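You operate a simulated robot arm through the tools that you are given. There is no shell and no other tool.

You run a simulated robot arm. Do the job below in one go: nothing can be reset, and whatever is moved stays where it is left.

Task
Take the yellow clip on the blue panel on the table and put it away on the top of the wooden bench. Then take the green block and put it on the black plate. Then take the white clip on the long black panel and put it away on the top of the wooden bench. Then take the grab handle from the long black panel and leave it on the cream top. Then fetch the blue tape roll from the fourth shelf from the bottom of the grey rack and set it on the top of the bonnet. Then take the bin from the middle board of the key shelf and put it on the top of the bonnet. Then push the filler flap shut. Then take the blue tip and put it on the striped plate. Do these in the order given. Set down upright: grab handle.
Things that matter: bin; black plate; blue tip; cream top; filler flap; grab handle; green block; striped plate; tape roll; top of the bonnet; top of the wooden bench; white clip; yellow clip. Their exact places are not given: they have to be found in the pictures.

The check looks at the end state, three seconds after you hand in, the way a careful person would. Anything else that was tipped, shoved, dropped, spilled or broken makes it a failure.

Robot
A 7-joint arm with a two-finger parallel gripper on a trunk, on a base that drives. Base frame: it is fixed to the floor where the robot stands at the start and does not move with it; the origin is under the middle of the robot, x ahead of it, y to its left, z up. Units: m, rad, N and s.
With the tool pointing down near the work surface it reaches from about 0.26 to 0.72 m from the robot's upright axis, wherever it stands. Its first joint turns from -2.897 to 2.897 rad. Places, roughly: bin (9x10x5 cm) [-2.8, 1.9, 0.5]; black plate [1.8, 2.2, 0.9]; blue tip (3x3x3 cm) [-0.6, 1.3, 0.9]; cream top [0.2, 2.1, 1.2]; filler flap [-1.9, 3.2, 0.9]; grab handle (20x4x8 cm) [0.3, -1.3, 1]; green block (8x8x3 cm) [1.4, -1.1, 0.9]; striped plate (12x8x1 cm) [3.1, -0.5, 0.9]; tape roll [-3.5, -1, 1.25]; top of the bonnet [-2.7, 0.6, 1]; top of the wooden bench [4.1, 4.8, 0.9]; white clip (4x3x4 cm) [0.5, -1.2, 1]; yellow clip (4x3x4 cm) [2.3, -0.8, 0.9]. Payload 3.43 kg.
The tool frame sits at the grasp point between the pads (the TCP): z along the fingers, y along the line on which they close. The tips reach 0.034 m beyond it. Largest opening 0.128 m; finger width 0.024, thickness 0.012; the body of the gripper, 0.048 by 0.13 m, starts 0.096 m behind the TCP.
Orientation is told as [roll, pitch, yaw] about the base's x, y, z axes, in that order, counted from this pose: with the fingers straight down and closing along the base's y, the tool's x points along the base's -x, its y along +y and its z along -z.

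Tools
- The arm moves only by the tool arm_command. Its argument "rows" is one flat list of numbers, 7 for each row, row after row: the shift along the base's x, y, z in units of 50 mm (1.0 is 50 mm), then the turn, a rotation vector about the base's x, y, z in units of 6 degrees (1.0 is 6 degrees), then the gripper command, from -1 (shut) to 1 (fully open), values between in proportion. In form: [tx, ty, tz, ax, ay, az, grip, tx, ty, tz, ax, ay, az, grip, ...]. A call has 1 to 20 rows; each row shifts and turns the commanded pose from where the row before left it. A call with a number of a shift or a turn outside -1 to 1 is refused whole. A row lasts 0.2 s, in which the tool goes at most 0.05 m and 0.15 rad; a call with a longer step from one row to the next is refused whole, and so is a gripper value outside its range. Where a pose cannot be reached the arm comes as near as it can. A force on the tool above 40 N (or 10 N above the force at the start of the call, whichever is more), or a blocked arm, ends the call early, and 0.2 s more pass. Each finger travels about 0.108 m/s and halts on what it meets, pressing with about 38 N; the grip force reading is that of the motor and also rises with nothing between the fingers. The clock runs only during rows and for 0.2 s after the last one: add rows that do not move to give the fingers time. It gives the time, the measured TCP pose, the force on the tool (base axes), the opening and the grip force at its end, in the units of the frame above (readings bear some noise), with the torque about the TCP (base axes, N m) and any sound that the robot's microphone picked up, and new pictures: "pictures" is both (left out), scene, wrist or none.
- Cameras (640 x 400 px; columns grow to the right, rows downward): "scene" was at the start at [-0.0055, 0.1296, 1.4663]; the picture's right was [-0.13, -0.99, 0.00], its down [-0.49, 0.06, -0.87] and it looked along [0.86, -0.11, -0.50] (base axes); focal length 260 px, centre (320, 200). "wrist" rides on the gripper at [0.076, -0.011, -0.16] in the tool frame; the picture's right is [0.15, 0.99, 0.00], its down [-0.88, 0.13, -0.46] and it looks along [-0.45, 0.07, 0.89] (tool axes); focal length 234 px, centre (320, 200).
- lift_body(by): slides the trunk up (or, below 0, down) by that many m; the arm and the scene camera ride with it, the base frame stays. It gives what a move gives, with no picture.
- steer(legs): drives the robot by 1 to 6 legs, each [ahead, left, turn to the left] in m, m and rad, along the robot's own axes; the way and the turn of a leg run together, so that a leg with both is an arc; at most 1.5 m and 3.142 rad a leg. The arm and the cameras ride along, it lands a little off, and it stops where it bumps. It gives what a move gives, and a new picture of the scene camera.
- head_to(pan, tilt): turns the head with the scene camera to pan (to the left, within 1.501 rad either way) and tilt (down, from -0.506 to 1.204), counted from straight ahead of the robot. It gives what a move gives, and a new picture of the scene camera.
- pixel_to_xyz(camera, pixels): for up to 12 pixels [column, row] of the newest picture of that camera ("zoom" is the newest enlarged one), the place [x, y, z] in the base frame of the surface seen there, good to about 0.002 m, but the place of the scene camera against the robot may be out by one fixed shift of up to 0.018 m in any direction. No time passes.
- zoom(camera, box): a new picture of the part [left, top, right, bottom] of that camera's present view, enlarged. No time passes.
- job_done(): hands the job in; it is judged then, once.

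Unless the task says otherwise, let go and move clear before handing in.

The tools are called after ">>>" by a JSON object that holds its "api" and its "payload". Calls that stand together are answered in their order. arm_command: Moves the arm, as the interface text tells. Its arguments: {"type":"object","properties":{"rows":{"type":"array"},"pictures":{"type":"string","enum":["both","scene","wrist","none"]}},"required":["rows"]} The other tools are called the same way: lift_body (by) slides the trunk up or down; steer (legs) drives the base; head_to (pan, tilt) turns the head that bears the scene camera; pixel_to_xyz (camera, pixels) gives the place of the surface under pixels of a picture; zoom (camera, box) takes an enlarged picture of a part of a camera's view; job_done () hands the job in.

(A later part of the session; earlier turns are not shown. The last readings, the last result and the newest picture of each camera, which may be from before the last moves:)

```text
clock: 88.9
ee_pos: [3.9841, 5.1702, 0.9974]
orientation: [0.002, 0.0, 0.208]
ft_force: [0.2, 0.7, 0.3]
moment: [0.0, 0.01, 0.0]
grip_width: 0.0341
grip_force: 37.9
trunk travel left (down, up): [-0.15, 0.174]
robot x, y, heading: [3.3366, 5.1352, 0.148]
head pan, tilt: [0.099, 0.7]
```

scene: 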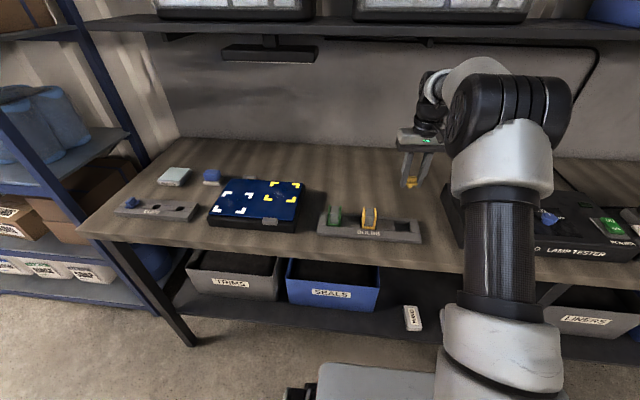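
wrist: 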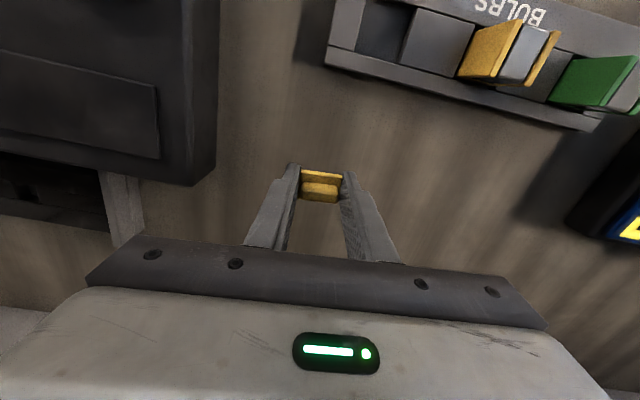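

>>> {"api": "pixel_to_xyz", "payload": {"camera": "wrist", "pixels": [[320, 220], [320, 150], [270, 150], [380, 190], [440, 230], [215, 150], [135, 205]]}}

```text
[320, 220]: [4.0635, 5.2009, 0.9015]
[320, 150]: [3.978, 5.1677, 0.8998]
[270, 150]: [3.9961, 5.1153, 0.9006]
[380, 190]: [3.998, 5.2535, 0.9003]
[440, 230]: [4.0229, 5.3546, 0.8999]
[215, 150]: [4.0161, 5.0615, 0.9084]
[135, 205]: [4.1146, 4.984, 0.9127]
```

The bench top under the clip is z≈0.9003. I'll lower to TCP z≈0.940, then open gently.

>>> {"api": "arm_command", "payload": {"rows": [0, 0, -0.6, 0, 0, 0, -1, 0, 0, -0.3, 0, 0, 0, -1, 0, 0, -0.2, 0, 0, 0, -1, 0, 0, -0.05, 0, 0, 0, -1, 0, 0, 0, 0, 0, 0, -1], "pictures": "wrist"}}

```text
clock: 90.1
ee_pos: [3.9829, 5.1708, 0.9417]
orientation: [0.001, 0.0, 0.21]
ft_force: [0.5, 0.7, 0.4]
moment: [-0.01, 0.01, -0.02]
grip_width: 0.0341
grip_force: 37.9
trunk travel left (down, up): [-0.15, 0.174]
robot x, y, heading: [3.3422, 5.1352, 0.142]
head pan, tilt: [0.099, 0.7]
```

wrist: 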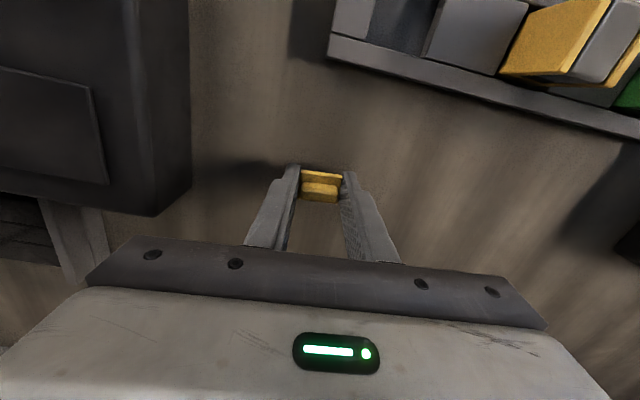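

>>> {"api": "arm_command", "payload": {"rows": [0, 0, -0.03, 0, 0, 0, -1, 0, 0, 0, 0, 0, 0, -1, 0, 0, 0, 0, 0, 0, -0.3, 0, 0, 0, 0, 0, 0, 0.1, 0, 0, 0, 0, 0, 0, 0.1, 0, 0, 0, 0, 0, 0, 0.1], "pictures": "wrist"}}

```text
clock: 91.5
ee_pos: [3.9846, 5.1701, 0.9409]
orientation: [-0.001, 0.001, 0.209]
ft_force: [-0.3, 0.8, 0.2]
moment: [-0.01, -0.04, 0.01]
grip_width: 0.0705
grip_force: 0.0
trunk travel left (down, up): [-0.15, 0.174]
robot x, y, heading: [3.3367, 5.1357, 0.153]
head pan, tilt: [0.099, 0.7]
```

wrist: 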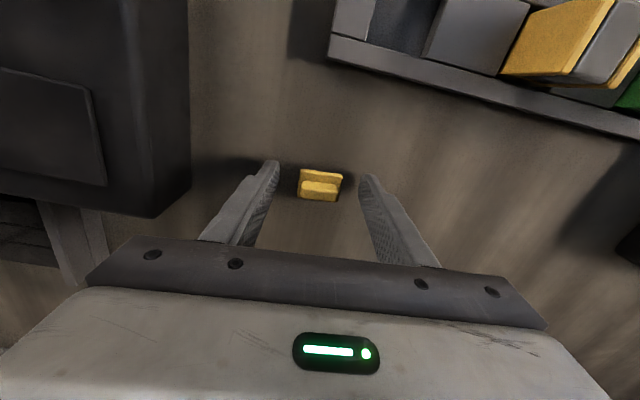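

The clip stands upright on the bench. I'll lift clear and retract the arm.

>>> {"api": "arm_command", "payload": {"rows": [0, 0, 0.6, 0, 0, 0, 0.1, 0, 0, 0.95, 0, 0, 0, 0.1, 0, 0, 0.95, 0, 0, 0, 0.1, 0, 0, 0.95, 0, 0, 0, 0.1, -0.9, 0, 0, 0, 0, 0, 0.1, -0.9, 0, 0, 0, 0, 0, 0.1, -0.9, 0, 0, 0, 0, 0, 0.1, -0.9, 0, 0, 0, 0, 0, 0.1, -0.9, 0, 0, 0, 0, 0, 0.1, 0, 0, 0, 0, 0, 0, 0.1]}}

```text
clock: 93.7
ee_pos: [3.7583, 5.1718, 1.1133]
orientation: [-0.001, 0.001, 0.209]
ft_force: [0.1, -0.1, 0.2]
moment: [0.0, 0.01, -0.01]
grip_width: 0.0706
grip_force: 0.1
trunk travel left (down, up): [-0.15, 0.174]
robot x, y, heading: [3.3423, 5.1374, 0.147]
head pan, tilt: [0.099, 0.7]
```

scene: 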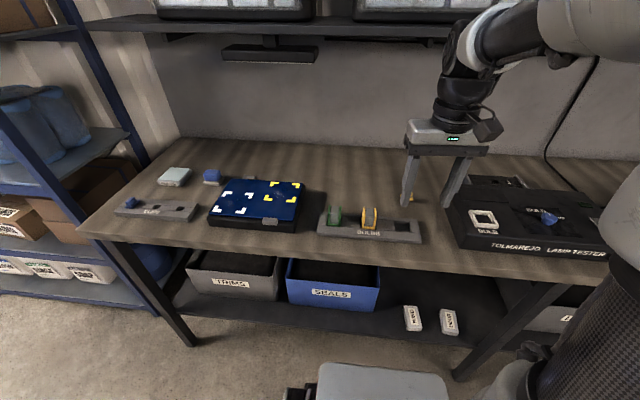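
wrist: 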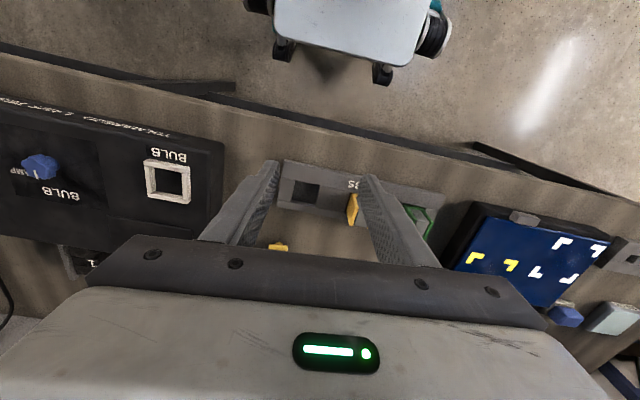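

The yellow clip is on the bench at wrist (278,247). Next is the green block; I'll back off, turn to -y and drive back through the gap, watching the black plate on the way.

>>> {"api": "steer", "payload": {"legs": [[-0.55, 0, 0], [0, 0, -1.72], [1.4, -0.1, 0], [1.2, -0.1, 0]]}}

>>> {"api": "head_to", "payload": {"pan": -1.1, "tilt": 0.5}}

```text
clock: 113.4
ee_pos: [2.6158, 2.027, 1.1141]
orientation: [0.0, -0.002, -1.499]
ft_force: [0.3, 0.6, 0.0]
moment: [0.06, -0.01, 0.0]
grip_width: 0.0704
grip_force: 0.1
trunk travel left (down, up): [-0.15, 0.174]
robot x, y, heading: [2.6374, 2.449, -1.563]
head pan, tilt: [0.099, 0.7]
```

scene: 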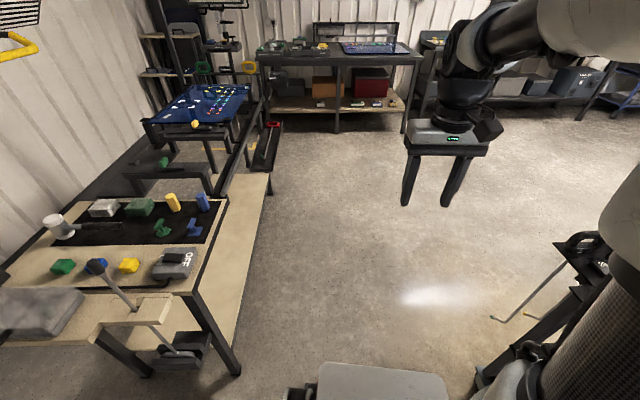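

```text
clock: 114.8
ee_pos: [2.616, 2.0283, 1.1141]
orientation: [0.0, 0.0, -1.5]
ft_force: [-0.5, 0.6, 0.0]
moment: [-0.01, 0.02, 0.04]
grip_width: 0.0705
grip_force: 0.1
trunk travel left (down, up): [-0.15, 0.174]
robot x, y, heading: [2.6409, 2.4511, -1.561]
head pan, tilt: [-1.1, 0.499]
```

scene: 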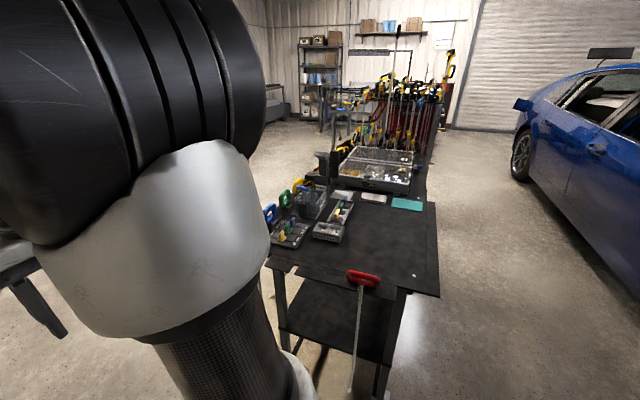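

>>> {"api": "zoom", "payload": {"camera": "scene", "box": [240, 120, 460, 310]}}

>>> {"api": "pixel_to_xyz", "payload": {"camera": "scene", "pixels": [[380, 250], [410, 240], [340, 260], [436, 290], [410, 205], [290, 232], [330, 235], [395, 225], [310, 268], [360, 280], [275, 262], [370, 200]]}}

```text
2.11 times, centred on (350, 215) of scene
```

zoom: 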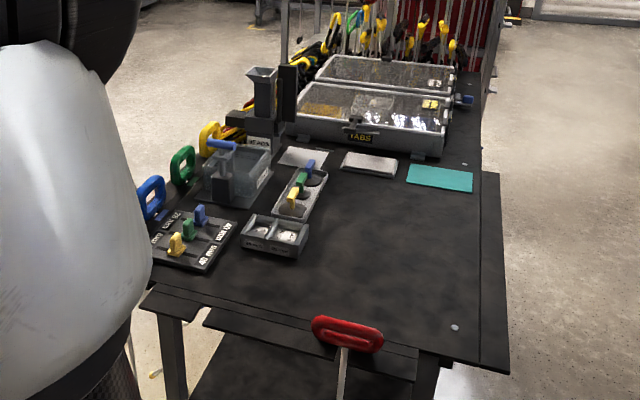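

```text
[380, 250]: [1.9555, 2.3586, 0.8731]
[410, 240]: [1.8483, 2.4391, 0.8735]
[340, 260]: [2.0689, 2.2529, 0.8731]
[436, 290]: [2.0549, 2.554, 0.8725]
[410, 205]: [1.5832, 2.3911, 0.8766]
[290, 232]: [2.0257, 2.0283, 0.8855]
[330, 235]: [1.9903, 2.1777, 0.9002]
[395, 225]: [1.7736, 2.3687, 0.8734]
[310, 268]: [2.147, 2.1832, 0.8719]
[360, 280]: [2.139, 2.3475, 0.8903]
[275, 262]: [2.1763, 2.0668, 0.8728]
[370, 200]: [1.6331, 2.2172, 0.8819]
```

The black cart top at (380,250) around (1.95,2.36,0.86) is the black plate, with clear room. Now on to the green block: I'll drive south and then in front of the glue bench.

>>> {"api": "steer", "payload": {"legs": [[1.45, -0.1, 0], [0.9, -0.7, 0], [0.3, -0.4, 0]]}}

>>> {"api": "head_to", "payload": {"pan": 0.1, "tilt": 0.6}}

```text
clock: 132.8
ee_pos: [1.4293, -0.6389, 1.1125]
orientation: [0.0, -0.001, -1.501]
ft_force: [0.2, 0.6, 1.2]
moment: [0.01, 0.04, -0.01]
grip_width: 0.0704
grip_force: 0.0
trunk travel left (down, up): [-0.15, 0.174]
robot x, y, heading: [1.4514, -0.2207, -1.563]
head pan, tilt: [-1.1, 0.499]
```

scene: 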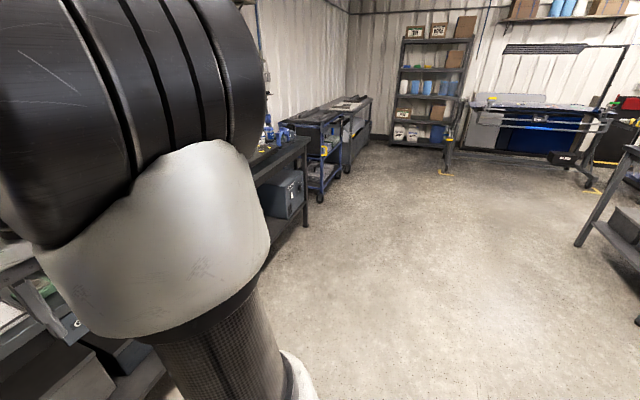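

```text
clock: 134.2
ee_pos: [1.4301, -0.6391, 1.1132]
orientation: [0.0, -0.001, -1.499]
ft_force: [-0.3, 0.1, 1.1]
moment: [0.0, 0.02, 0.0]
grip_width: 0.0705
grip_force: 0.1
trunk travel left (down, up): [-0.15, 0.174]
robot x, y, heading: [1.4519, -0.2185, -1.562]
head pan, tilt: [0.099, 0.6]
```

scene: 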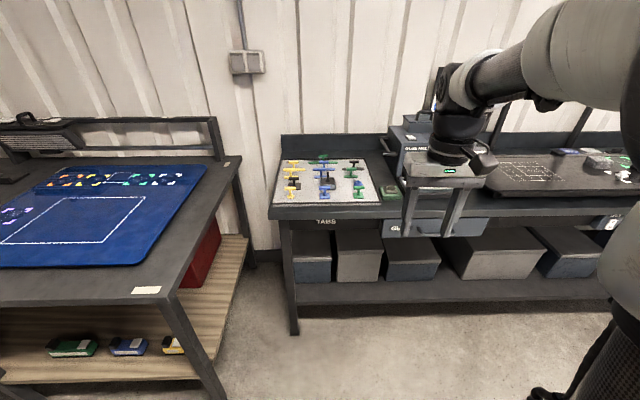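

>>> {"api": "zoom", "payload": {"camera": "scene", "box": [340, 140, 480, 240]}}

>>> {"api": "pixel_to_xyz", "payload": {"camera": "scene", "pixels": [[392, 189], [385, 189], [398, 190], [392, 195], [392, 198], [392, 184], [375, 205], [400, 208], [450, 217], [390, 212]]}}

```text
4.00 times, centred on (410, 190) of scene
```

zoom: 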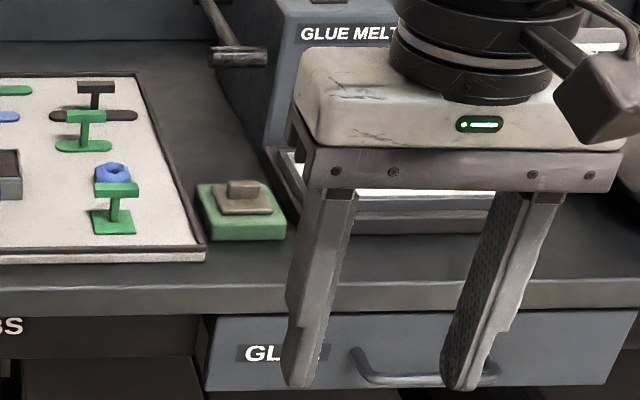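

```text
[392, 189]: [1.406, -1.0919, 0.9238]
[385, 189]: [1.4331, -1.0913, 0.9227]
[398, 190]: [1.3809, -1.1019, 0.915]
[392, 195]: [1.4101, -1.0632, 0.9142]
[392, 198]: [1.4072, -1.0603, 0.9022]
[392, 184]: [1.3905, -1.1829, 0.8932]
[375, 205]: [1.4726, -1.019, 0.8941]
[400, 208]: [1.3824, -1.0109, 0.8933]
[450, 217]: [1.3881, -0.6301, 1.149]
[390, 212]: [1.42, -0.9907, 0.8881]
```

The green block sits at (392,190), between the tab mat and the melter tray, about (1.413,-1.093). I'll move 0.3 m closer.

>>> {"api": "steer", "payload": {"legs": [[0.3, -0.03, 0]]}}

>>> {"api": "arm_command", "payload": {"rows": [0, -0.8, 0, 0, 0, 0, 1, 0, -0.8, 0, 0, 0, 0, 1, 0, 0, 0, 0, 0, 0, 1, 0, 0, 0, 0, 0, 0, 1]}}

```text
clock: 136.3
ee_pos: [1.4055, -0.9385, 1.1137]
orientation: [0.001, 0.0, -1.493]
ft_force: [-0.2, -0.1, -0.4]
moment: [0.0, -0.04, -0.04]
grip_width: 0.0707
grip_force: 0.1
trunk travel left (down, up): [-0.15, 0.174]
robot x, y, heading: [1.4264, -0.5131, -1.551]
head pan, tilt: [0.099, 0.6]
```

scene: 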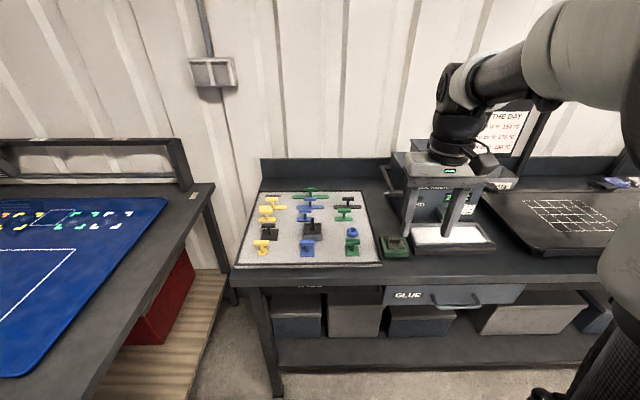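

```text
clock: 137.3
ee_pos: [1.4054, -1.0183, 1.1138]
orientation: [0.0, 0.001, -1.492]
ft_force: [-1.2, -0.7, 0.4]
moment: [-0.01, 0.0, 0.05]
grip_width: 0.128
grip_force: 0.0
trunk travel left (down, up): [-0.15, 0.174]
robot x, y, heading: [1.4259, -0.5134, -1.555]
head pan, tilt: [0.099, 0.6]
```

scene: 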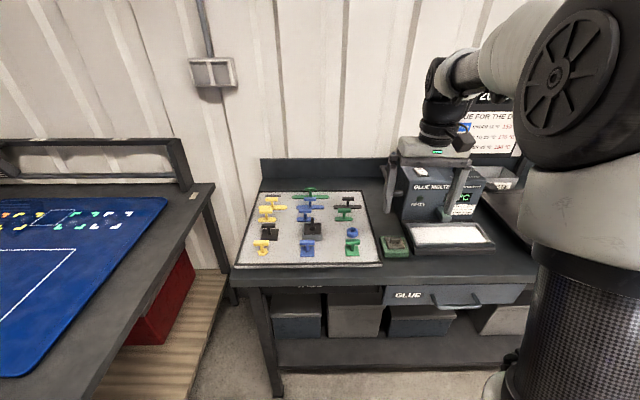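
wrist: 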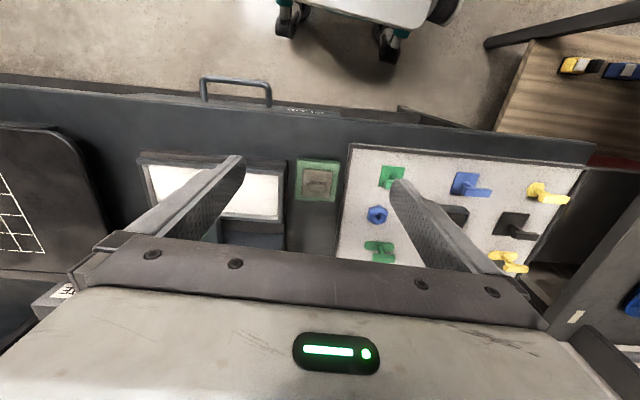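

>>> {"api": "zoom", "payload": {"camera": "wrist", "box": [260, 140, 380, 240]}}

>>> {"api": "pixel_to_xyz", "payload": {"camera": "wrist", "pixels": [[300, 163], [338, 163], [299, 199], [335, 200], [318, 180], [308, 172], [330, 172], [318, 190], [292, 190], [343, 190], [283, 190], [318, 215]]}}

```text
4.00 times, centred on (320, 190) of wrist
```

zoom: 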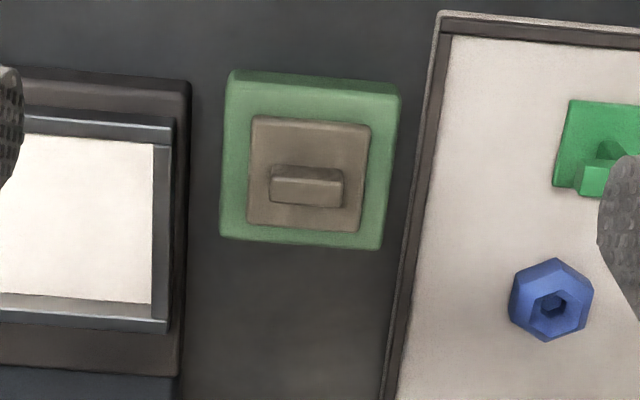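

```text
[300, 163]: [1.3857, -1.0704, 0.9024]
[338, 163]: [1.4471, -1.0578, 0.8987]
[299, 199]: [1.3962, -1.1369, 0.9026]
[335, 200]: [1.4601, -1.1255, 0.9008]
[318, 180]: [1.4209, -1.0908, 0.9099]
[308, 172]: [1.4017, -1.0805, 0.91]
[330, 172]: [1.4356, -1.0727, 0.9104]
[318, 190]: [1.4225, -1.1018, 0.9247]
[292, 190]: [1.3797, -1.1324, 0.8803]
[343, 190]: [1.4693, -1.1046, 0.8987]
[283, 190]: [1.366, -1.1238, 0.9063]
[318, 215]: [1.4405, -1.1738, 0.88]
```

The block is about 7 cm square, base top z≈0.902, centre near (1.4225,-1.097), yaw≈0.17. Gaps in x are narrow, so I'll close along y; first I check the melter's extents.

>>> {"api": "pixel_to_xyz", "payload": {"camera": "scene", "pixels": [[405, 205], [398, 205], [412, 190], [395, 175], [390, 195], [385, 200], [425, 175], [395, 215], [410, 228], [388, 180]]}}

>>> {"api": "zoom", "payload": {"camera": "scene", "box": [360, 130, 520, 270]}}

```text
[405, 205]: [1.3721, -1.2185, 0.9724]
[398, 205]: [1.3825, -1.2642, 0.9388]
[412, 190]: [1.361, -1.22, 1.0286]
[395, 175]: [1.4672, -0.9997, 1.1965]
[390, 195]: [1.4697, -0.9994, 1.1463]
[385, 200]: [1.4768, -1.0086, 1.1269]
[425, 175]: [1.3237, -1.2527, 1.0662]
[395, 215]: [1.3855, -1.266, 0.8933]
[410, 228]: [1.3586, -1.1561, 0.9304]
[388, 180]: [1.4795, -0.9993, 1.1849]
```

```text
2.86 times, centred on (440, 200) of scene
```

zoom: 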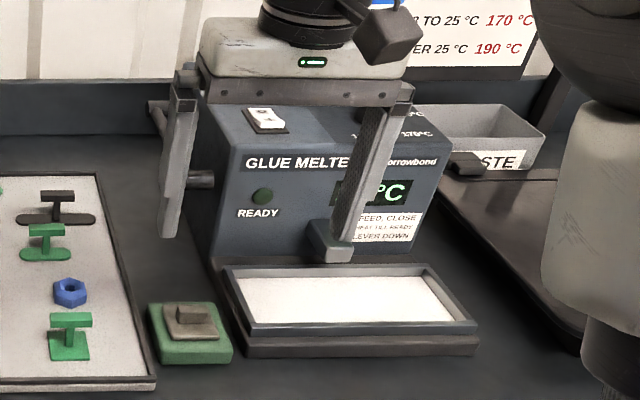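

>>> {"api": "pixel_to_xyz", "payload": {"camera": "scene", "pixels": [[401, 193], [402, 193], [382, 168], [383, 172], [381, 166], [384, 177], [400, 190]]}}

```text
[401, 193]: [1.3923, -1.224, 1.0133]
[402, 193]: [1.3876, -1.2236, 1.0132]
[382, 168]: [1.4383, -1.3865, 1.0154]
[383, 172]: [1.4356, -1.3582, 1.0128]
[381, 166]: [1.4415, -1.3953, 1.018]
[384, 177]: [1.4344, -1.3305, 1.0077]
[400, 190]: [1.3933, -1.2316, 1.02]
```

The lever is at y<-1.22, beyond where the back finger goes. I'll rotate the gripper by -1.48 rad at height and shift over the block.

>>> {"api": "arm_command", "payload": {"rows": [0, 0, 0, 0, 0, -0.94, 1, 0, 0, 0, 0, 0, -0.94, 1, 0, 0, 0, 0, 0, -0.94, 1, 0, 0, 0, 0, 0, -0.94, 1, 0, 0, 0, 0, 0, -0.94, 1, 0, 0, 0, 0, 0, -0.94, 1, 0, 0, 0, 0, 0, -0.94, 1, 0, 0, 0, 0, 0, -0.94, 1, 0, 0, 0, 0, 0, -0.94, 1, 0, 0, 0, 0, 0, -0.94, 1, 0, 0, 0, 0, 0, -0.94, 1, 0, 0, 0, 0, 0, -0.94, 1, 0, 0, 0, 0, 0, -0.94, 1, 0, 0, 0, 0, 0, -0.94, 1, 0, 0, 0, 0, 0, -0.94, 1, 0.17, -0.79, 0, 0, 0, 0, 1, 0.17, -0.79, 0, 0, 0, 0, 1, 0, 0, -0.8, 0, 0, 0, 1, 0, 0, 0, 0, 0, 0, 1]}}

```text
clock: 141.3
ee_pos: [1.4239, -1.0965, 1.0727]
orientation: [0.0, -0.001, -2.968]
ft_force: [0.0, -0.2, 0.2]
moment: [-0.02, 0.01, 0.02]
grip_width: 0.1282
grip_force: 0.2
trunk travel left (down, up): [-0.15, 0.174]
robot x, y, heading: [1.4247, -0.514, -1.55]
head pan, tilt: [0.099, 0.6]
```

scene: 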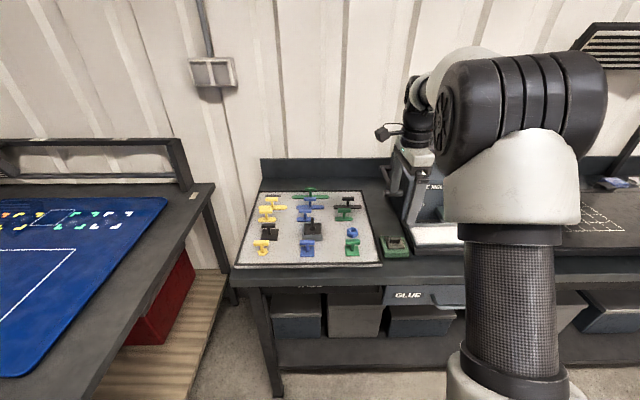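
wrist: 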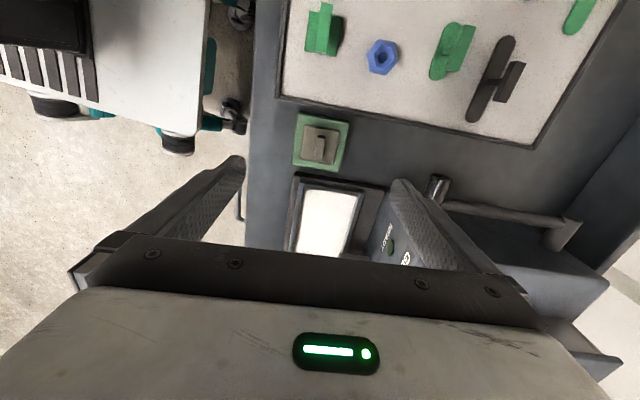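

>>> {"api": "pixel_to_xyz", "payload": {"camera": "wrist", "pixels": [[299, 118], [347, 124], [295, 164], [340, 170], [321, 146], [437, 185], [450, 205], [505, 220], [385, 250], [370, 160]]}}

>>> {"api": "zoom", "payload": {"camera": "wrist", "box": [220, 90, 480, 260]}}

```text
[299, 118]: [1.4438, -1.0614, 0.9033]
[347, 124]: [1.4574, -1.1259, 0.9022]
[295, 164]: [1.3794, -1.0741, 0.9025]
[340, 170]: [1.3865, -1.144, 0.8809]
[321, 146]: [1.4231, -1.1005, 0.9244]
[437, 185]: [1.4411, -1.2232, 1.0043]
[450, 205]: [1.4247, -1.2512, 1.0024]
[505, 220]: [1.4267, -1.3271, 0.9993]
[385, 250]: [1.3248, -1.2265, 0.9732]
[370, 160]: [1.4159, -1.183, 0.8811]
```

```text
2.35 times, centred on (350, 175) of wrist
```

zoom: 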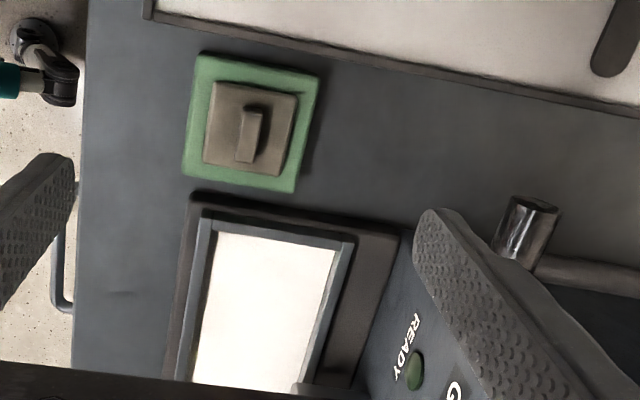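

The block's centre is about (1.418,-1.100), yaw≈0.2; lever end at y≈-1.22 stays clear of the back finger. I'll descend to z≈0.918 and close.

>>> {"api": "arm_command", "payload": {"rows": [-0.11, -0.07, -0.4, 0, 0, 0.25, 0.72, 0, 0, -0.9, 0, 0, 0, 0.72, 0, 0, -0.9, 0, 0, 0, 0.72, 0, 0, -0.6, 0, 0, 0, 0.72, 0, 0, -0.28, 0, 0, 0, 0.72, 0, 0, 0, 0, 0, 0, 0.72]}}

```text
clock: 142.7
ee_pos: [1.4182, -1.1014, 0.9187]
orientation: [0.0, -0.001, -2.943]
ft_force: [-0.2, 0.2, -0.7]
moment: [0.04, 0.02, 0.03]
grip_width: 0.11
grip_force: 0.1
trunk travel left (down, up): [-0.15, 0.174]
robot x, y, heading: [1.4233, -0.5157, -1.556]
head pan, tilt: [0.099, 0.6]
```

scene: 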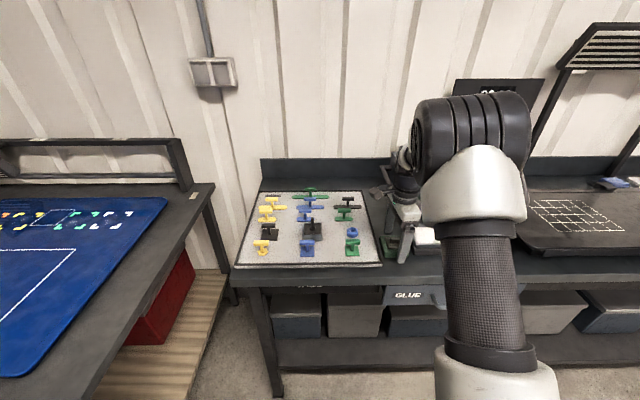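
wrist: 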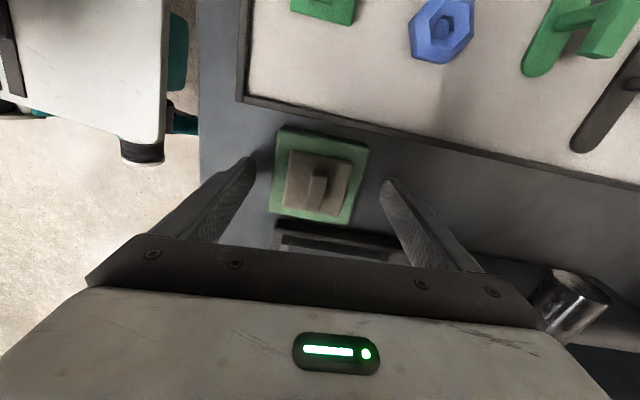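

The fingers straddle the block evenly at (320,175). I'll close and then lift.

>>> {"api": "arm_command", "payload": {"rows": [0, 0, 0, 0, 0, 0, -1, 0, 0, 0, 0, 0, 0, -1, 0, 0, 0, 0, 0, 0, -1], "pictures": "wrist"}}

>>> {"api": "arm_command", "payload": {"rows": [0, 0, 0.3, 0, 0, 0, -1, 0, 0, 0.5, 0, 0, 0, -1, 0, 0, 0.9, 0, 0, 0, -1, 0, 0, 0.9, 0, 0, 0, -1, 0, 0, 0.9, 0, 0, 0, -1, 0, 0, 0, 0, 0, 0, -1]}}

```text
clock: 143.5
ee_pos: [1.4196, -1.1014, 0.9197]
orientation: [0.0, -0.002, -2.943]
ft_force: [-0.4, 0.6, 0.3]
moment: [0.05, 0.06, -0.03]
grip_width: 0.0745
grip_force: 38.5
trunk travel left (down, up): [-0.15, 0.174]
robot x, y, heading: [1.4245, -0.5156, -1.558]
head pan, tilt: [0.099, 0.6]
```

wrist: 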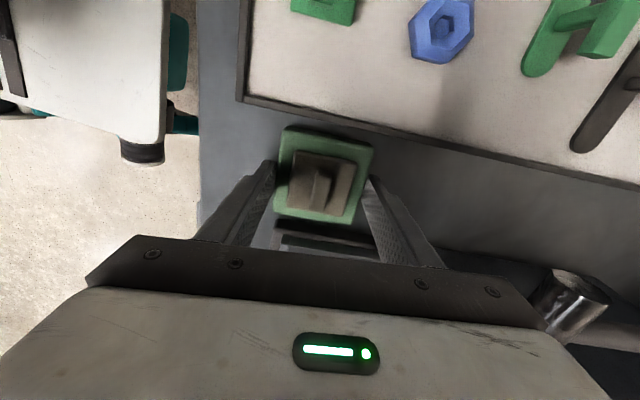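

```text
clock: 144.9
ee_pos: [1.4213, -1.1016, 1.0964]
orientation: [-0.001, -0.002, -2.942]
ft_force: [0.1, 0.0, -1.2]
moment: [-0.02, 0.01, 0.0]
grip_width: 0.0743
grip_force: 38.3
trunk travel left (down, up): [-0.15, 0.174]
robot x, y, heading: [1.4271, -0.5154, -1.552]
head pan, tilt: [0.099, 0.6]
```

scene: 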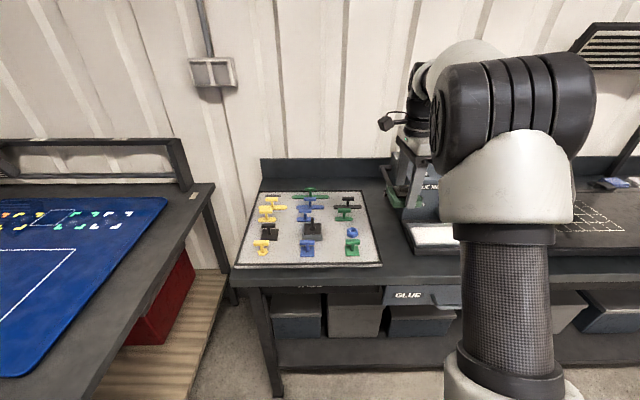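
wrist: 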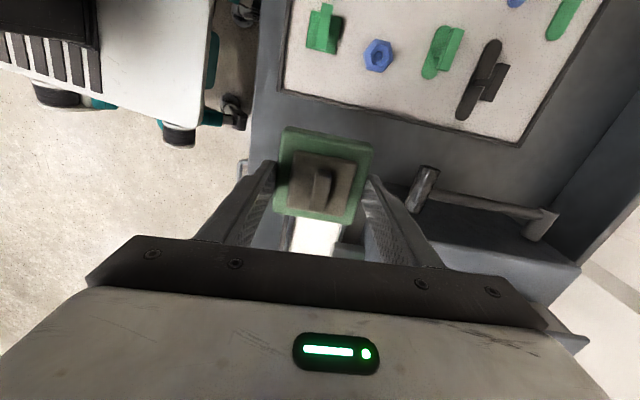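

The block is lifted (width 0.074). I'll retract the arm, back off, turn around and drive to the end of the black-topped cart.

>>> {"api": "arm_command", "payload": {"rows": [0, 0.9, 0.2, 0, 0, 0, -1, 0, 0.9, 0.2, 0, 0, 0, -1, 0, 0.9, 0.2, 0, 0, 0, -1, 0, 0.5, 0, 0, 0, 0, -1, 0, 0, 0, 0, 0, 0, -1], "pictures": "none"}}

>>> {"api": "steer", "payload": {"legs": [[-0.6, 0, 0], [0, 0, 3.12], [0.6, -0.6, 0], [0.55, -0.57, 0]]}}

>>> {"api": "head_to", "payload": {"pan": 0.3, "tilt": 0.5}}

```text
clock: 146.1
ee_pos: [1.417, -0.9398, 1.1249]
orientation: [0.0, 0.001, -2.943]
ft_force: [-0.3, 0.0, -1.5]
moment: [0.02, -0.01, 0.0]
grip_width: 0.0746
grip_force: 37.9
trunk travel left (down, up): [-0.15, 0.174]
robot x, y, heading: [1.4253, -0.5158, -1.555]
head pan, tilt: [0.099, 0.6]
```

```text
clock: 168.2
ee_pos: [2.6842, 1.5785, 1.1247]
orientation: [-0.001, 0.0, 0.131]
ft_force: [-0.1, -0.3, -2.0]
moment: [-0.01, -0.03, 0.0]
grip_width: 0.0734
grip_force: 38.3
trunk travel left (down, up): [-0.15, 0.174]
robot x, y, heading: [2.6448, 1.1544, 1.519]
head pan, tilt: [0.099, 0.6]
```

scene: 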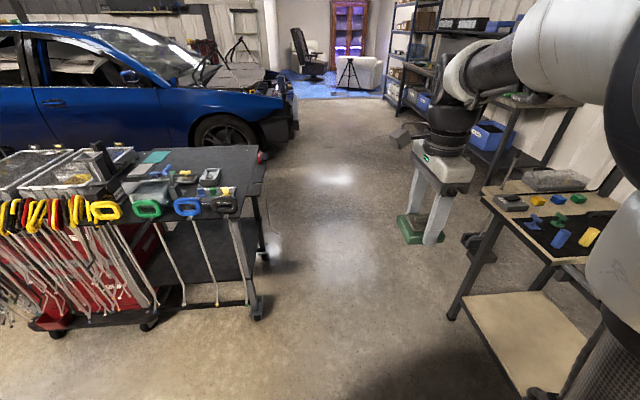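

```text
clock: 168.9
ee_pos: [2.6839, 1.5783, 1.1254]
orientation: [-0.001, 0.001, 0.131]
ft_force: [0.0, -1.0, -3.1]
moment: [-0.02, 0.01, 0.01]
grip_width: 0.0733
grip_force: 38.2
trunk travel left (down, up): [-0.15, 0.174]
robot x, y, heading: [2.6498, 1.1522, 1.517]
head pan, tilt: [0.3, 0.499]
```

scene: 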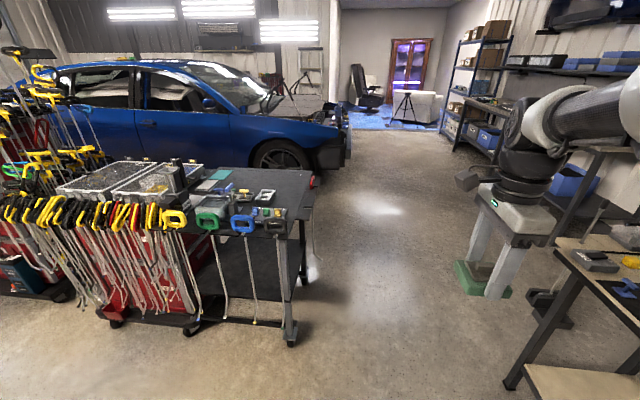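

The cart end with the red-handled rod is at (312,182). I'll drive alongside it and turn to face -x.

>>> {"api": "steer", "payload": {"legs": [[1.245, 0.06, 0], [0, 0, 1.624]]}}

>>> {"api": "head_to", "payload": {"pan": 0.1, "tilt": 0.75}}

```text
clock: 179.3
ee_pos: [2.2378, 2.4288, 1.1256]
orientation: [0.0, 0.0, 1.74]
ft_force: [0.2, 0.1, -1.2]
moment: [-0.02, -0.02, 0.01]
grip_width: 0.0732
grip_force: 37.9
trunk travel left (down, up): [-0.15, 0.174]
robot x, y, heading: [2.6658, 2.4078, 3.128]
head pan, tilt: [0.3, 0.499]
```

scene: 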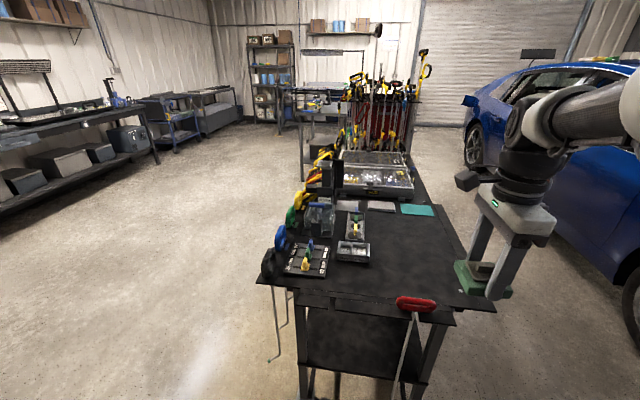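

```text
clock: 180.1
ee_pos: [2.2394, 2.4292, 1.1258]
orientation: [0.001, 0.0, 1.74]
ft_force: [-0.3, 0.3, -0.6]
moment: [-0.03, -0.01, 0.01]
grip_width: 0.0737
grip_force: 37.9
trunk travel left (down, up): [-0.15, 0.174]
robot x, y, heading: [2.6602, 2.4063, 3.121]
head pan, tilt: [0.099, 0.75]
```

scene: 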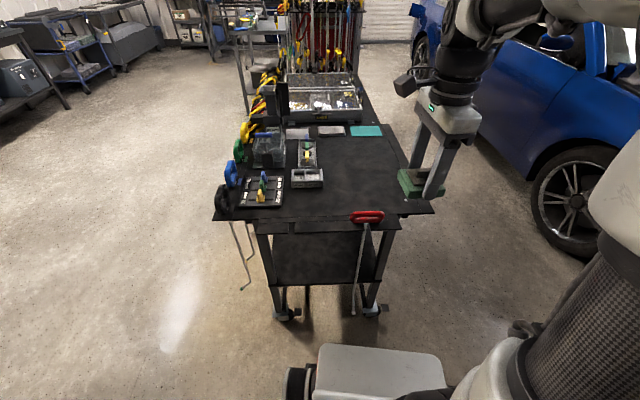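

>>> {"api": "zoom", "payload": {"camera": "scene", "box": [200, 90, 440, 240]}}

>>> {"api": "pixel_to_xyz", "payload": {"camera": "scene", "pixels": [[365, 180], [345, 190], [385, 185], [360, 165], [340, 215], [430, 210], [400, 195], [365, 217], [355, 300], [362, 250], [372, 310], [375, 360]]}}

```text
2.67 times, centred on (320, 165) of scene
```

zoom: 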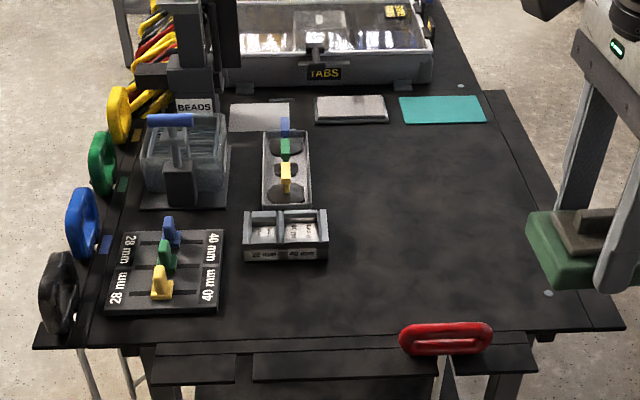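

```text
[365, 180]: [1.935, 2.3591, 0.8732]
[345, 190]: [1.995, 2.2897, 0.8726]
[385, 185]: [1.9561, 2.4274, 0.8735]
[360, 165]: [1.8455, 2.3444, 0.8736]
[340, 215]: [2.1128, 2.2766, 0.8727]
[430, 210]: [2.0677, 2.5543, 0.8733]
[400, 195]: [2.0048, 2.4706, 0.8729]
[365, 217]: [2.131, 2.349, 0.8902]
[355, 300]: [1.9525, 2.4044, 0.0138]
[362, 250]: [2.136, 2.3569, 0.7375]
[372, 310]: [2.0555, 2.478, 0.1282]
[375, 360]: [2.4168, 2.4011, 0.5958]
```

The clear black area centres near (1.95,2.36), z≈0.861. I'll move 0.1 m ahead, then extend the arm over it.

>>> {"api": "steer", "payload": {"legs": [[0.1, 0.03, 0]]}}

>>> {"api": "arm_command", "payload": {"rows": [-0.9, -0.1, 0, 0, 0, -0.25, -1, -0.9, -0.1, 0, 0, 0, -0.25, -1, -0.9, -0.1, 0, 0, 0, -0.25, -1, -0.8, -0.1, 0, 0, 0, 0, -1, 0, 0, -0.9, 0, 0, 0, -1, 0, 0, -0.9, 0, 0, 0, -1, 0, 0, -0.4, 0, 0, 0, -1, 0, 0, 0, 0, 0, 0, -1]}}

```text
clock: 181.2
ee_pos: [2.1367, 2.4009, 1.1248]
orientation: [-0.001, 0.001, 1.74]
ft_force: [-0.3, 0.3, -1.1]
moment: [-0.04, 0.02, 0.0]
grip_width: 0.0734
grip_force: 37.9
trunk travel left (down, up): [-0.15, 0.174]
robot x, y, heading: [2.5592, 2.3828, 3.127]
head pan, tilt: [0.099, 0.75]
```

scene: 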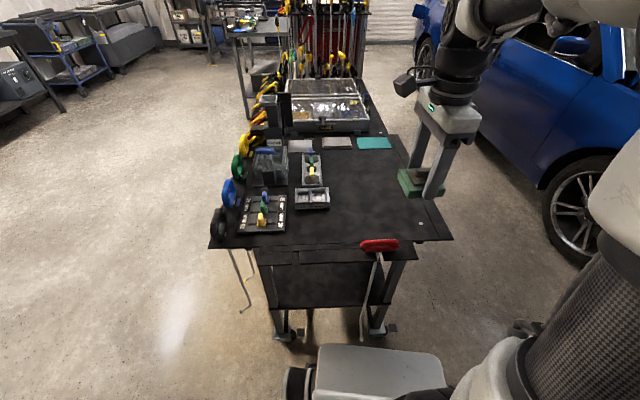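

```text
clock: 183.0
ee_pos: [1.9624, 2.3809, 1.0165]
orientation: [0.001, 0.001, 1.66]
ft_force: [0.4, 0.7, -2.3]
moment: [0.01, -0.04, 0.02]
grip_width: 0.0732
grip_force: 37.8
trunk travel left (down, up): [-0.15, 0.174]
robot x, y, heading: [2.5612, 2.3792, 3.132]
head pan, tilt: [0.099, 0.75]
```

scene: 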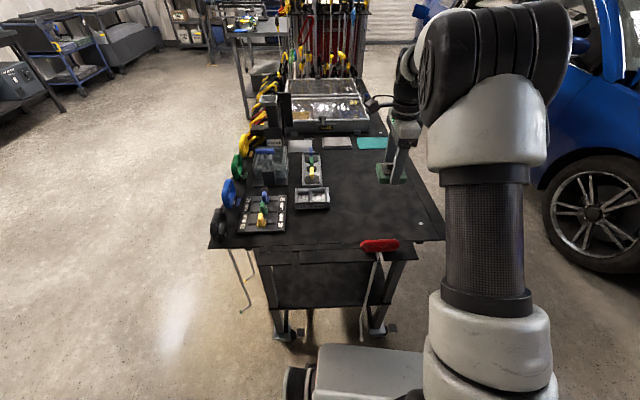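
wrist: 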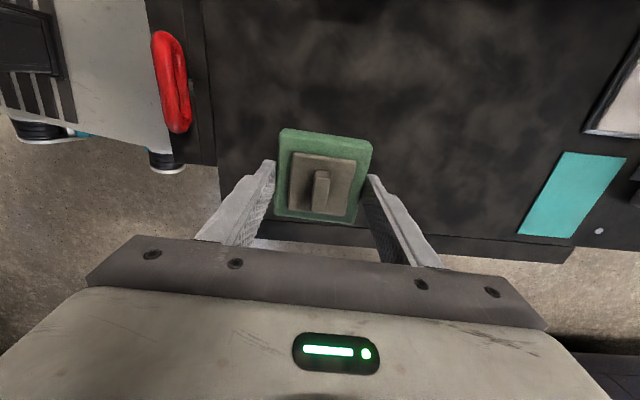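

>>> {"api": "pixel_to_xyz", "payload": {"camera": "wrist", "pixels": [[320, 110], [420, 150], [250, 150], [440, 225], [460, 250], [300, 235], [300, 245], [222, 190], [390, 60], [560, 200]]}}

>>> {"api": "zoom", "payload": {"camera": "wrist", "box": [140, 0, 640, 270]}}

```text
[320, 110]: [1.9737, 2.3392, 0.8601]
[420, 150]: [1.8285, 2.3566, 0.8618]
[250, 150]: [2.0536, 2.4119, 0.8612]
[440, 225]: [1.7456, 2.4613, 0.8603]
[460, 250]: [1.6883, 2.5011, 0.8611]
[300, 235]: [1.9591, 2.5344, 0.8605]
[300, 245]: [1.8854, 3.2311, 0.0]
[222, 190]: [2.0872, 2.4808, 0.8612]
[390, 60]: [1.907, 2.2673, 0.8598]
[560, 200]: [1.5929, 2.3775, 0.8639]
```

```text
1.28 times, centred on (390, 135) of wrist
```

zoom: 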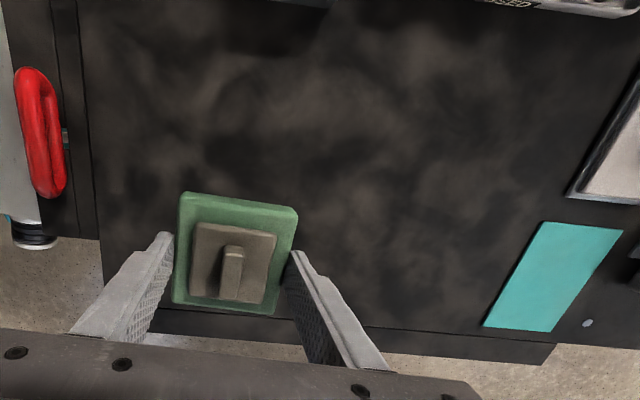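

The plate surface is z≈0.861 and the block is over it; I'll shift 3 cm inward and lower to TCP≈0.901.

>>> {"api": "arm_command", "payload": {"rows": [0, -0.6, -0.5, 0, 0, 0, -1, 0, 0, -0.8, 0, 0, 0, -1, 0, 0, -0.5, 0, 0, 0, -1, 0, 0, -0.3, 0, 0, 0, -1, 0, 0, -0.18, 0, 0, 0, -1, 0, 0, 0, 0, 0, 0, -1], "pictures": "wrist"}}

```text
clock: 184.4
ee_pos: [1.9622, 2.35, 0.9006]
orientation: [0.0, 0.001, 1.661]
ft_force: [0.1, 0.1, -2.1]
moment: [0.02, -0.04, 0.0]
grip_width: 0.0732
grip_force: 37.9
trunk travel left (down, up): [-0.15, 0.174]
robot x, y, heading: [2.562, 2.3772, 3.122]
head pan, tilt: [0.099, 0.75]
```

wrist: 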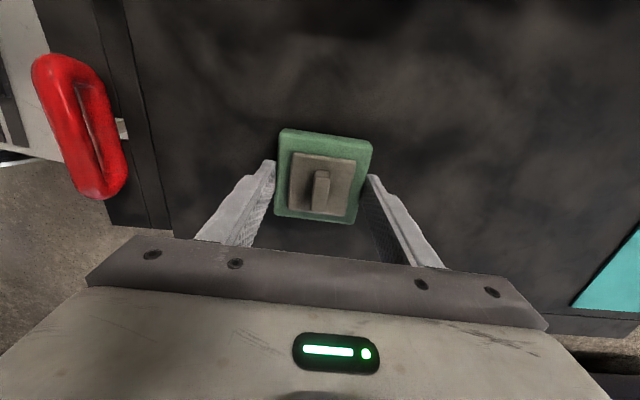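

No contact force yet; I'll lower 2 mm more, then open.

>>> {"api": "arm_command", "payload": {"rows": [0, 0, -0.03, 0, 0, 0, -1, 0, 0, 0, 0, 0, 0, -1], "pictures": "none"}}

```text
clock: 185.0
ee_pos: [1.9633, 2.3503, 0.8998]
orientation: [0.001, 0.001, 1.662]
ft_force: [0.1, 0.1, -2.1]
moment: [0.02, 0.0, 0.01]
grip_width: 0.0734
grip_force: 38.8
trunk travel left (down, up): [-0.15, 0.174]
robot x, y, heading: [2.5581, 2.3794, 3.126]
head pan, tilt: [0.099, 0.75]
```

>>> {"api": "arm_command", "payload": {"rows": [0, 0, -0.03, 0, 0, 0, -1, 0, 0, 0, 0, 0, 0, -1, 0, 0, 0, 0, 0, 0, 0.3, 0, 0, 0, 0, 0, 0, 0.6, 0, 0, 0, 0, 0, 0, 0.6], "pictures": "wrist"}}

```text
clock: 186.2
ee_pos: [1.963, 2.35, 0.8969]
orientation: [0.001, 0.001, 1.662]
ft_force: [-0.3, -0.1, -0.5]
moment: [0.01, -0.02, 0.02]
grip_width: 0.1022
grip_force: 0.2
trunk travel left (down, up): [-0.15, 0.174]
robot x, y, heading: [2.56, 2.3753, 3.124]
head pan, tilt: [0.099, 0.75]
```

wrist: 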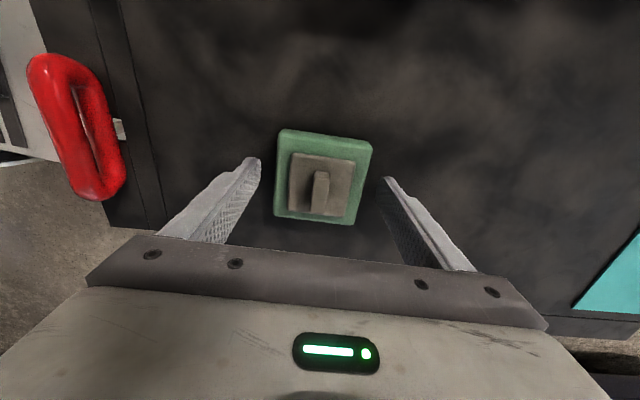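

Released; the block lies flat on the black plate. I'll lift straight up and retract.

>>> {"api": "arm_command", "payload": {"rows": [0, 0, 0.5, 0, 0, 0, 0.7, 0, 0, 0.95, 0, 0, 0, 0.7, 0, 0, 0.95, 0, 0, 0, 0.7, 0, 0, 0.95, 0, 0, 0, 0.7, 0, 0, 0.95, 0, 0, 0, 0.7, 0.9, 0.1, 0, 0, 0, 0, 0.7, 0.9, 0.1, 0, 0, 0, 0, 0.7, 0.9, 0.1, 0, 0, 0, 0, 0.7, 0.8, 0.1, 0, 0, 0, 0, 0.7, 0, 0, 0, 0, 0, 0, 0.7]}}

```text
clock: 188.4
ee_pos: [2.1377, 2.3703, 1.1119]
orientation: [-0.001, 0.0, 1.663]
ft_force: [1.4, 0.2, -0.7]
moment: [-0.01, 0.06, -0.01]
grip_width: 0.1088
grip_force: 0.1
trunk travel left (down, up): [-0.15, 0.174]
robot x, y, heading: [2.5627, 2.3786, 3.128]
head pan, tilt: [0.099, 0.75]
```

scene: 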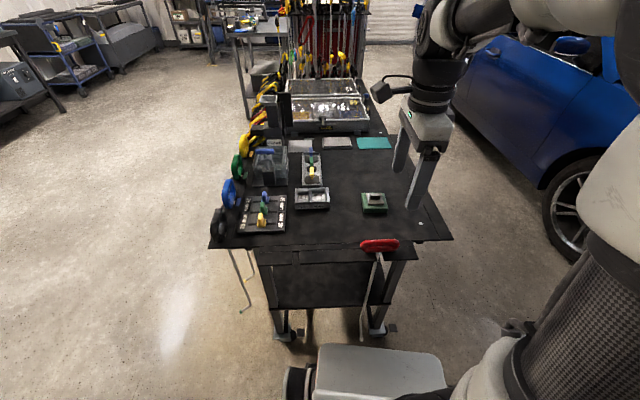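
wrist: 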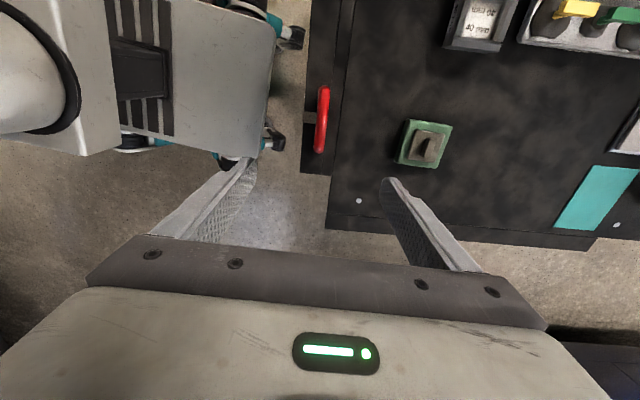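

The block is on the plate at wrist (423,143). Next is the white clip: I'll bring the gripper back to its neutral yaw and drive to the long black panel.

>>> {"api": "arm_command", "payload": {"rows": [0, 0, 0, 0, 0, 1, 1, 0, 0, 0, 0, 0, 1, 1, 0, 0, 0, 0, 0, 1, 1, 0, 0, 0, 0, 0, 1, 1, 0, 0, 0, 0, 0, 1, 1, 0, 0, 0, 0, 0, 1, 1, 0, 0, 0, 0, 0, 1, 1, 0, 0, 0, 0, 0, 1, 1, 0, 0, 0, 0, 0, 1, 1, 0, 0, 0, 0, 0, 1, 1, 0, 0, 0, 0, 0, 1, 1, 0, 0, 0, 0, 0, 1, 1, 0, 0, 0, 0, 0, 1, 1, 0, 0, 0, 0, 0, 1, 1, 0, 0, 0, 0, 0, 0, 1], "pictures": "none"}}

>>> {"api": "steer", "payload": {"legs": [[-0.12, 0, 0], [0, 0, 1.584], [1.45, -0.15, 0], [0.6, -1.0, 0], [0.55, -1.0, 0]]}}

>>> {"api": "head_to", "payload": {"pan": 0.0, "tilt": 0.6}}

```text
clock: 191.6
ee_pos: [2.1371, 2.371, 1.1141]
orientation: [0.0, 0.001, 3.128]
ft_force: [0.4, -0.6, -0.6]
moment: [0.03, -0.01, -0.02]
grip_width: 0.1282
grip_force: 0.1
trunk travel left (down, up): [-0.15, 0.174]
robot x, y, heading: [2.5598, 2.3788, 3.127]
head pan, tilt: [0.099, 0.75]
```

```text
clock: 223.0
ee_pos: [0.6364, -0.6938, 1.1127]
orientation: [0.001, -0.001, -1.519]
ft_force: [-0.1, -0.4, -0.3]
moment: [0.01, 0.02, 0.0]
grip_width: 0.1277
grip_force: 0.1
trunk travel left (down, up): [-0.15, 0.174]
robot x, y, heading: [0.5968, -0.2714, -1.522]
head pan, tilt: [0.099, 0.75]
```

scene: 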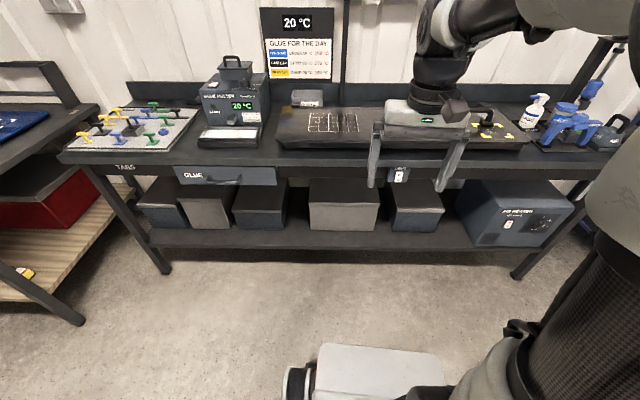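

```text
clock: 223.7
ee_pos: [0.6358, -0.6937, 1.1127]
orientation: [0.0, 0.002, -1.521]
ft_force: [0.8, 0.0, 0.1]
moment: [0.03, 0.0, 0.05]
grip_width: 0.1282
grip_force: 0.0
trunk travel left (down, up): [-0.15, 0.174]
robot x, y, heading: [0.6, -0.2728, -1.52]
head pan, tilt: [0.0, 0.6]
```

scene: 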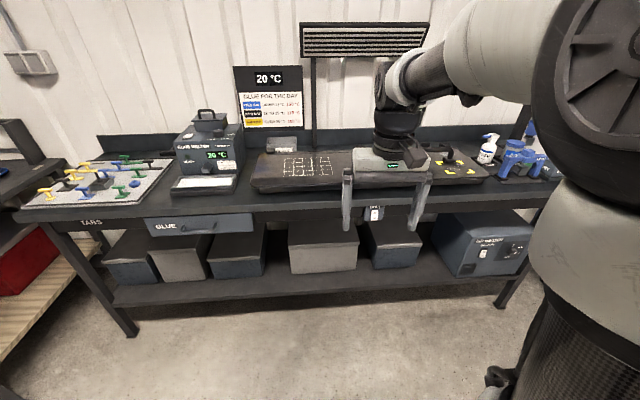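

>>> {"api": "zoom", "payload": {"camera": "wrist", "box": [0, 0, 640, 400]}}

>>> {"api": "zoom", "payload": {"camera": "scene", "box": [240, 120, 560, 240]}}

>>> {"api": "pixel_to_xyz", "payload": {"camera": "scene", "pixels": [[300, 195], [320, 180], [300, 165], [450, 170], [330, 210], [445, 155], [390, 195]]}}

```text
1.00 times, centred on (320, 200) of wrist (not enlarged: the box is as wide or as high as the picture)
```

zoom: 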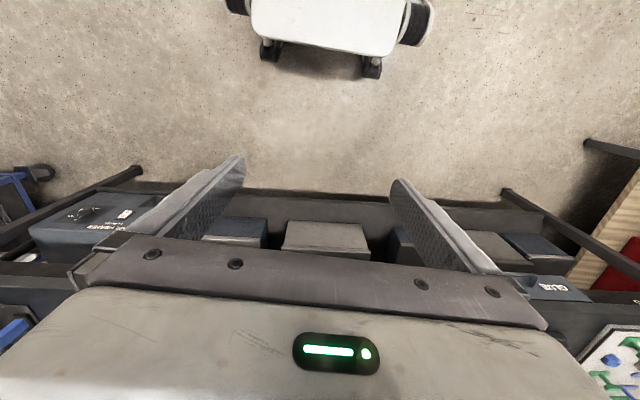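

```text
2.00 times, centred on (400, 180) of scene
```

zoom: 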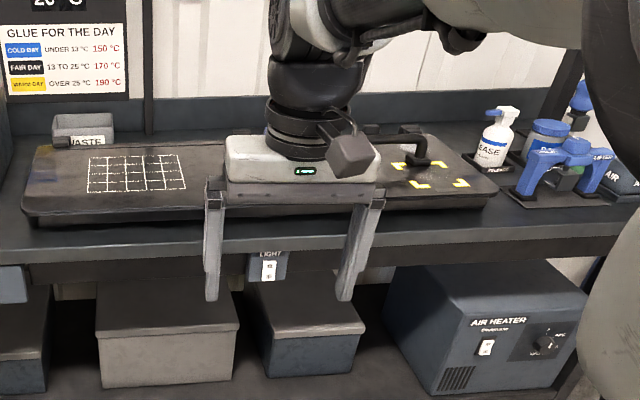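

```text
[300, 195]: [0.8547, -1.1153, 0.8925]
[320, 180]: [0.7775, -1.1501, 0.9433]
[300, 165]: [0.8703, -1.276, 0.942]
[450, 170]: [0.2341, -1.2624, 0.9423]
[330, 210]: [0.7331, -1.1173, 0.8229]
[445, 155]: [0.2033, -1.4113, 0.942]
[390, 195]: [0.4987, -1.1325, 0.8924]
```

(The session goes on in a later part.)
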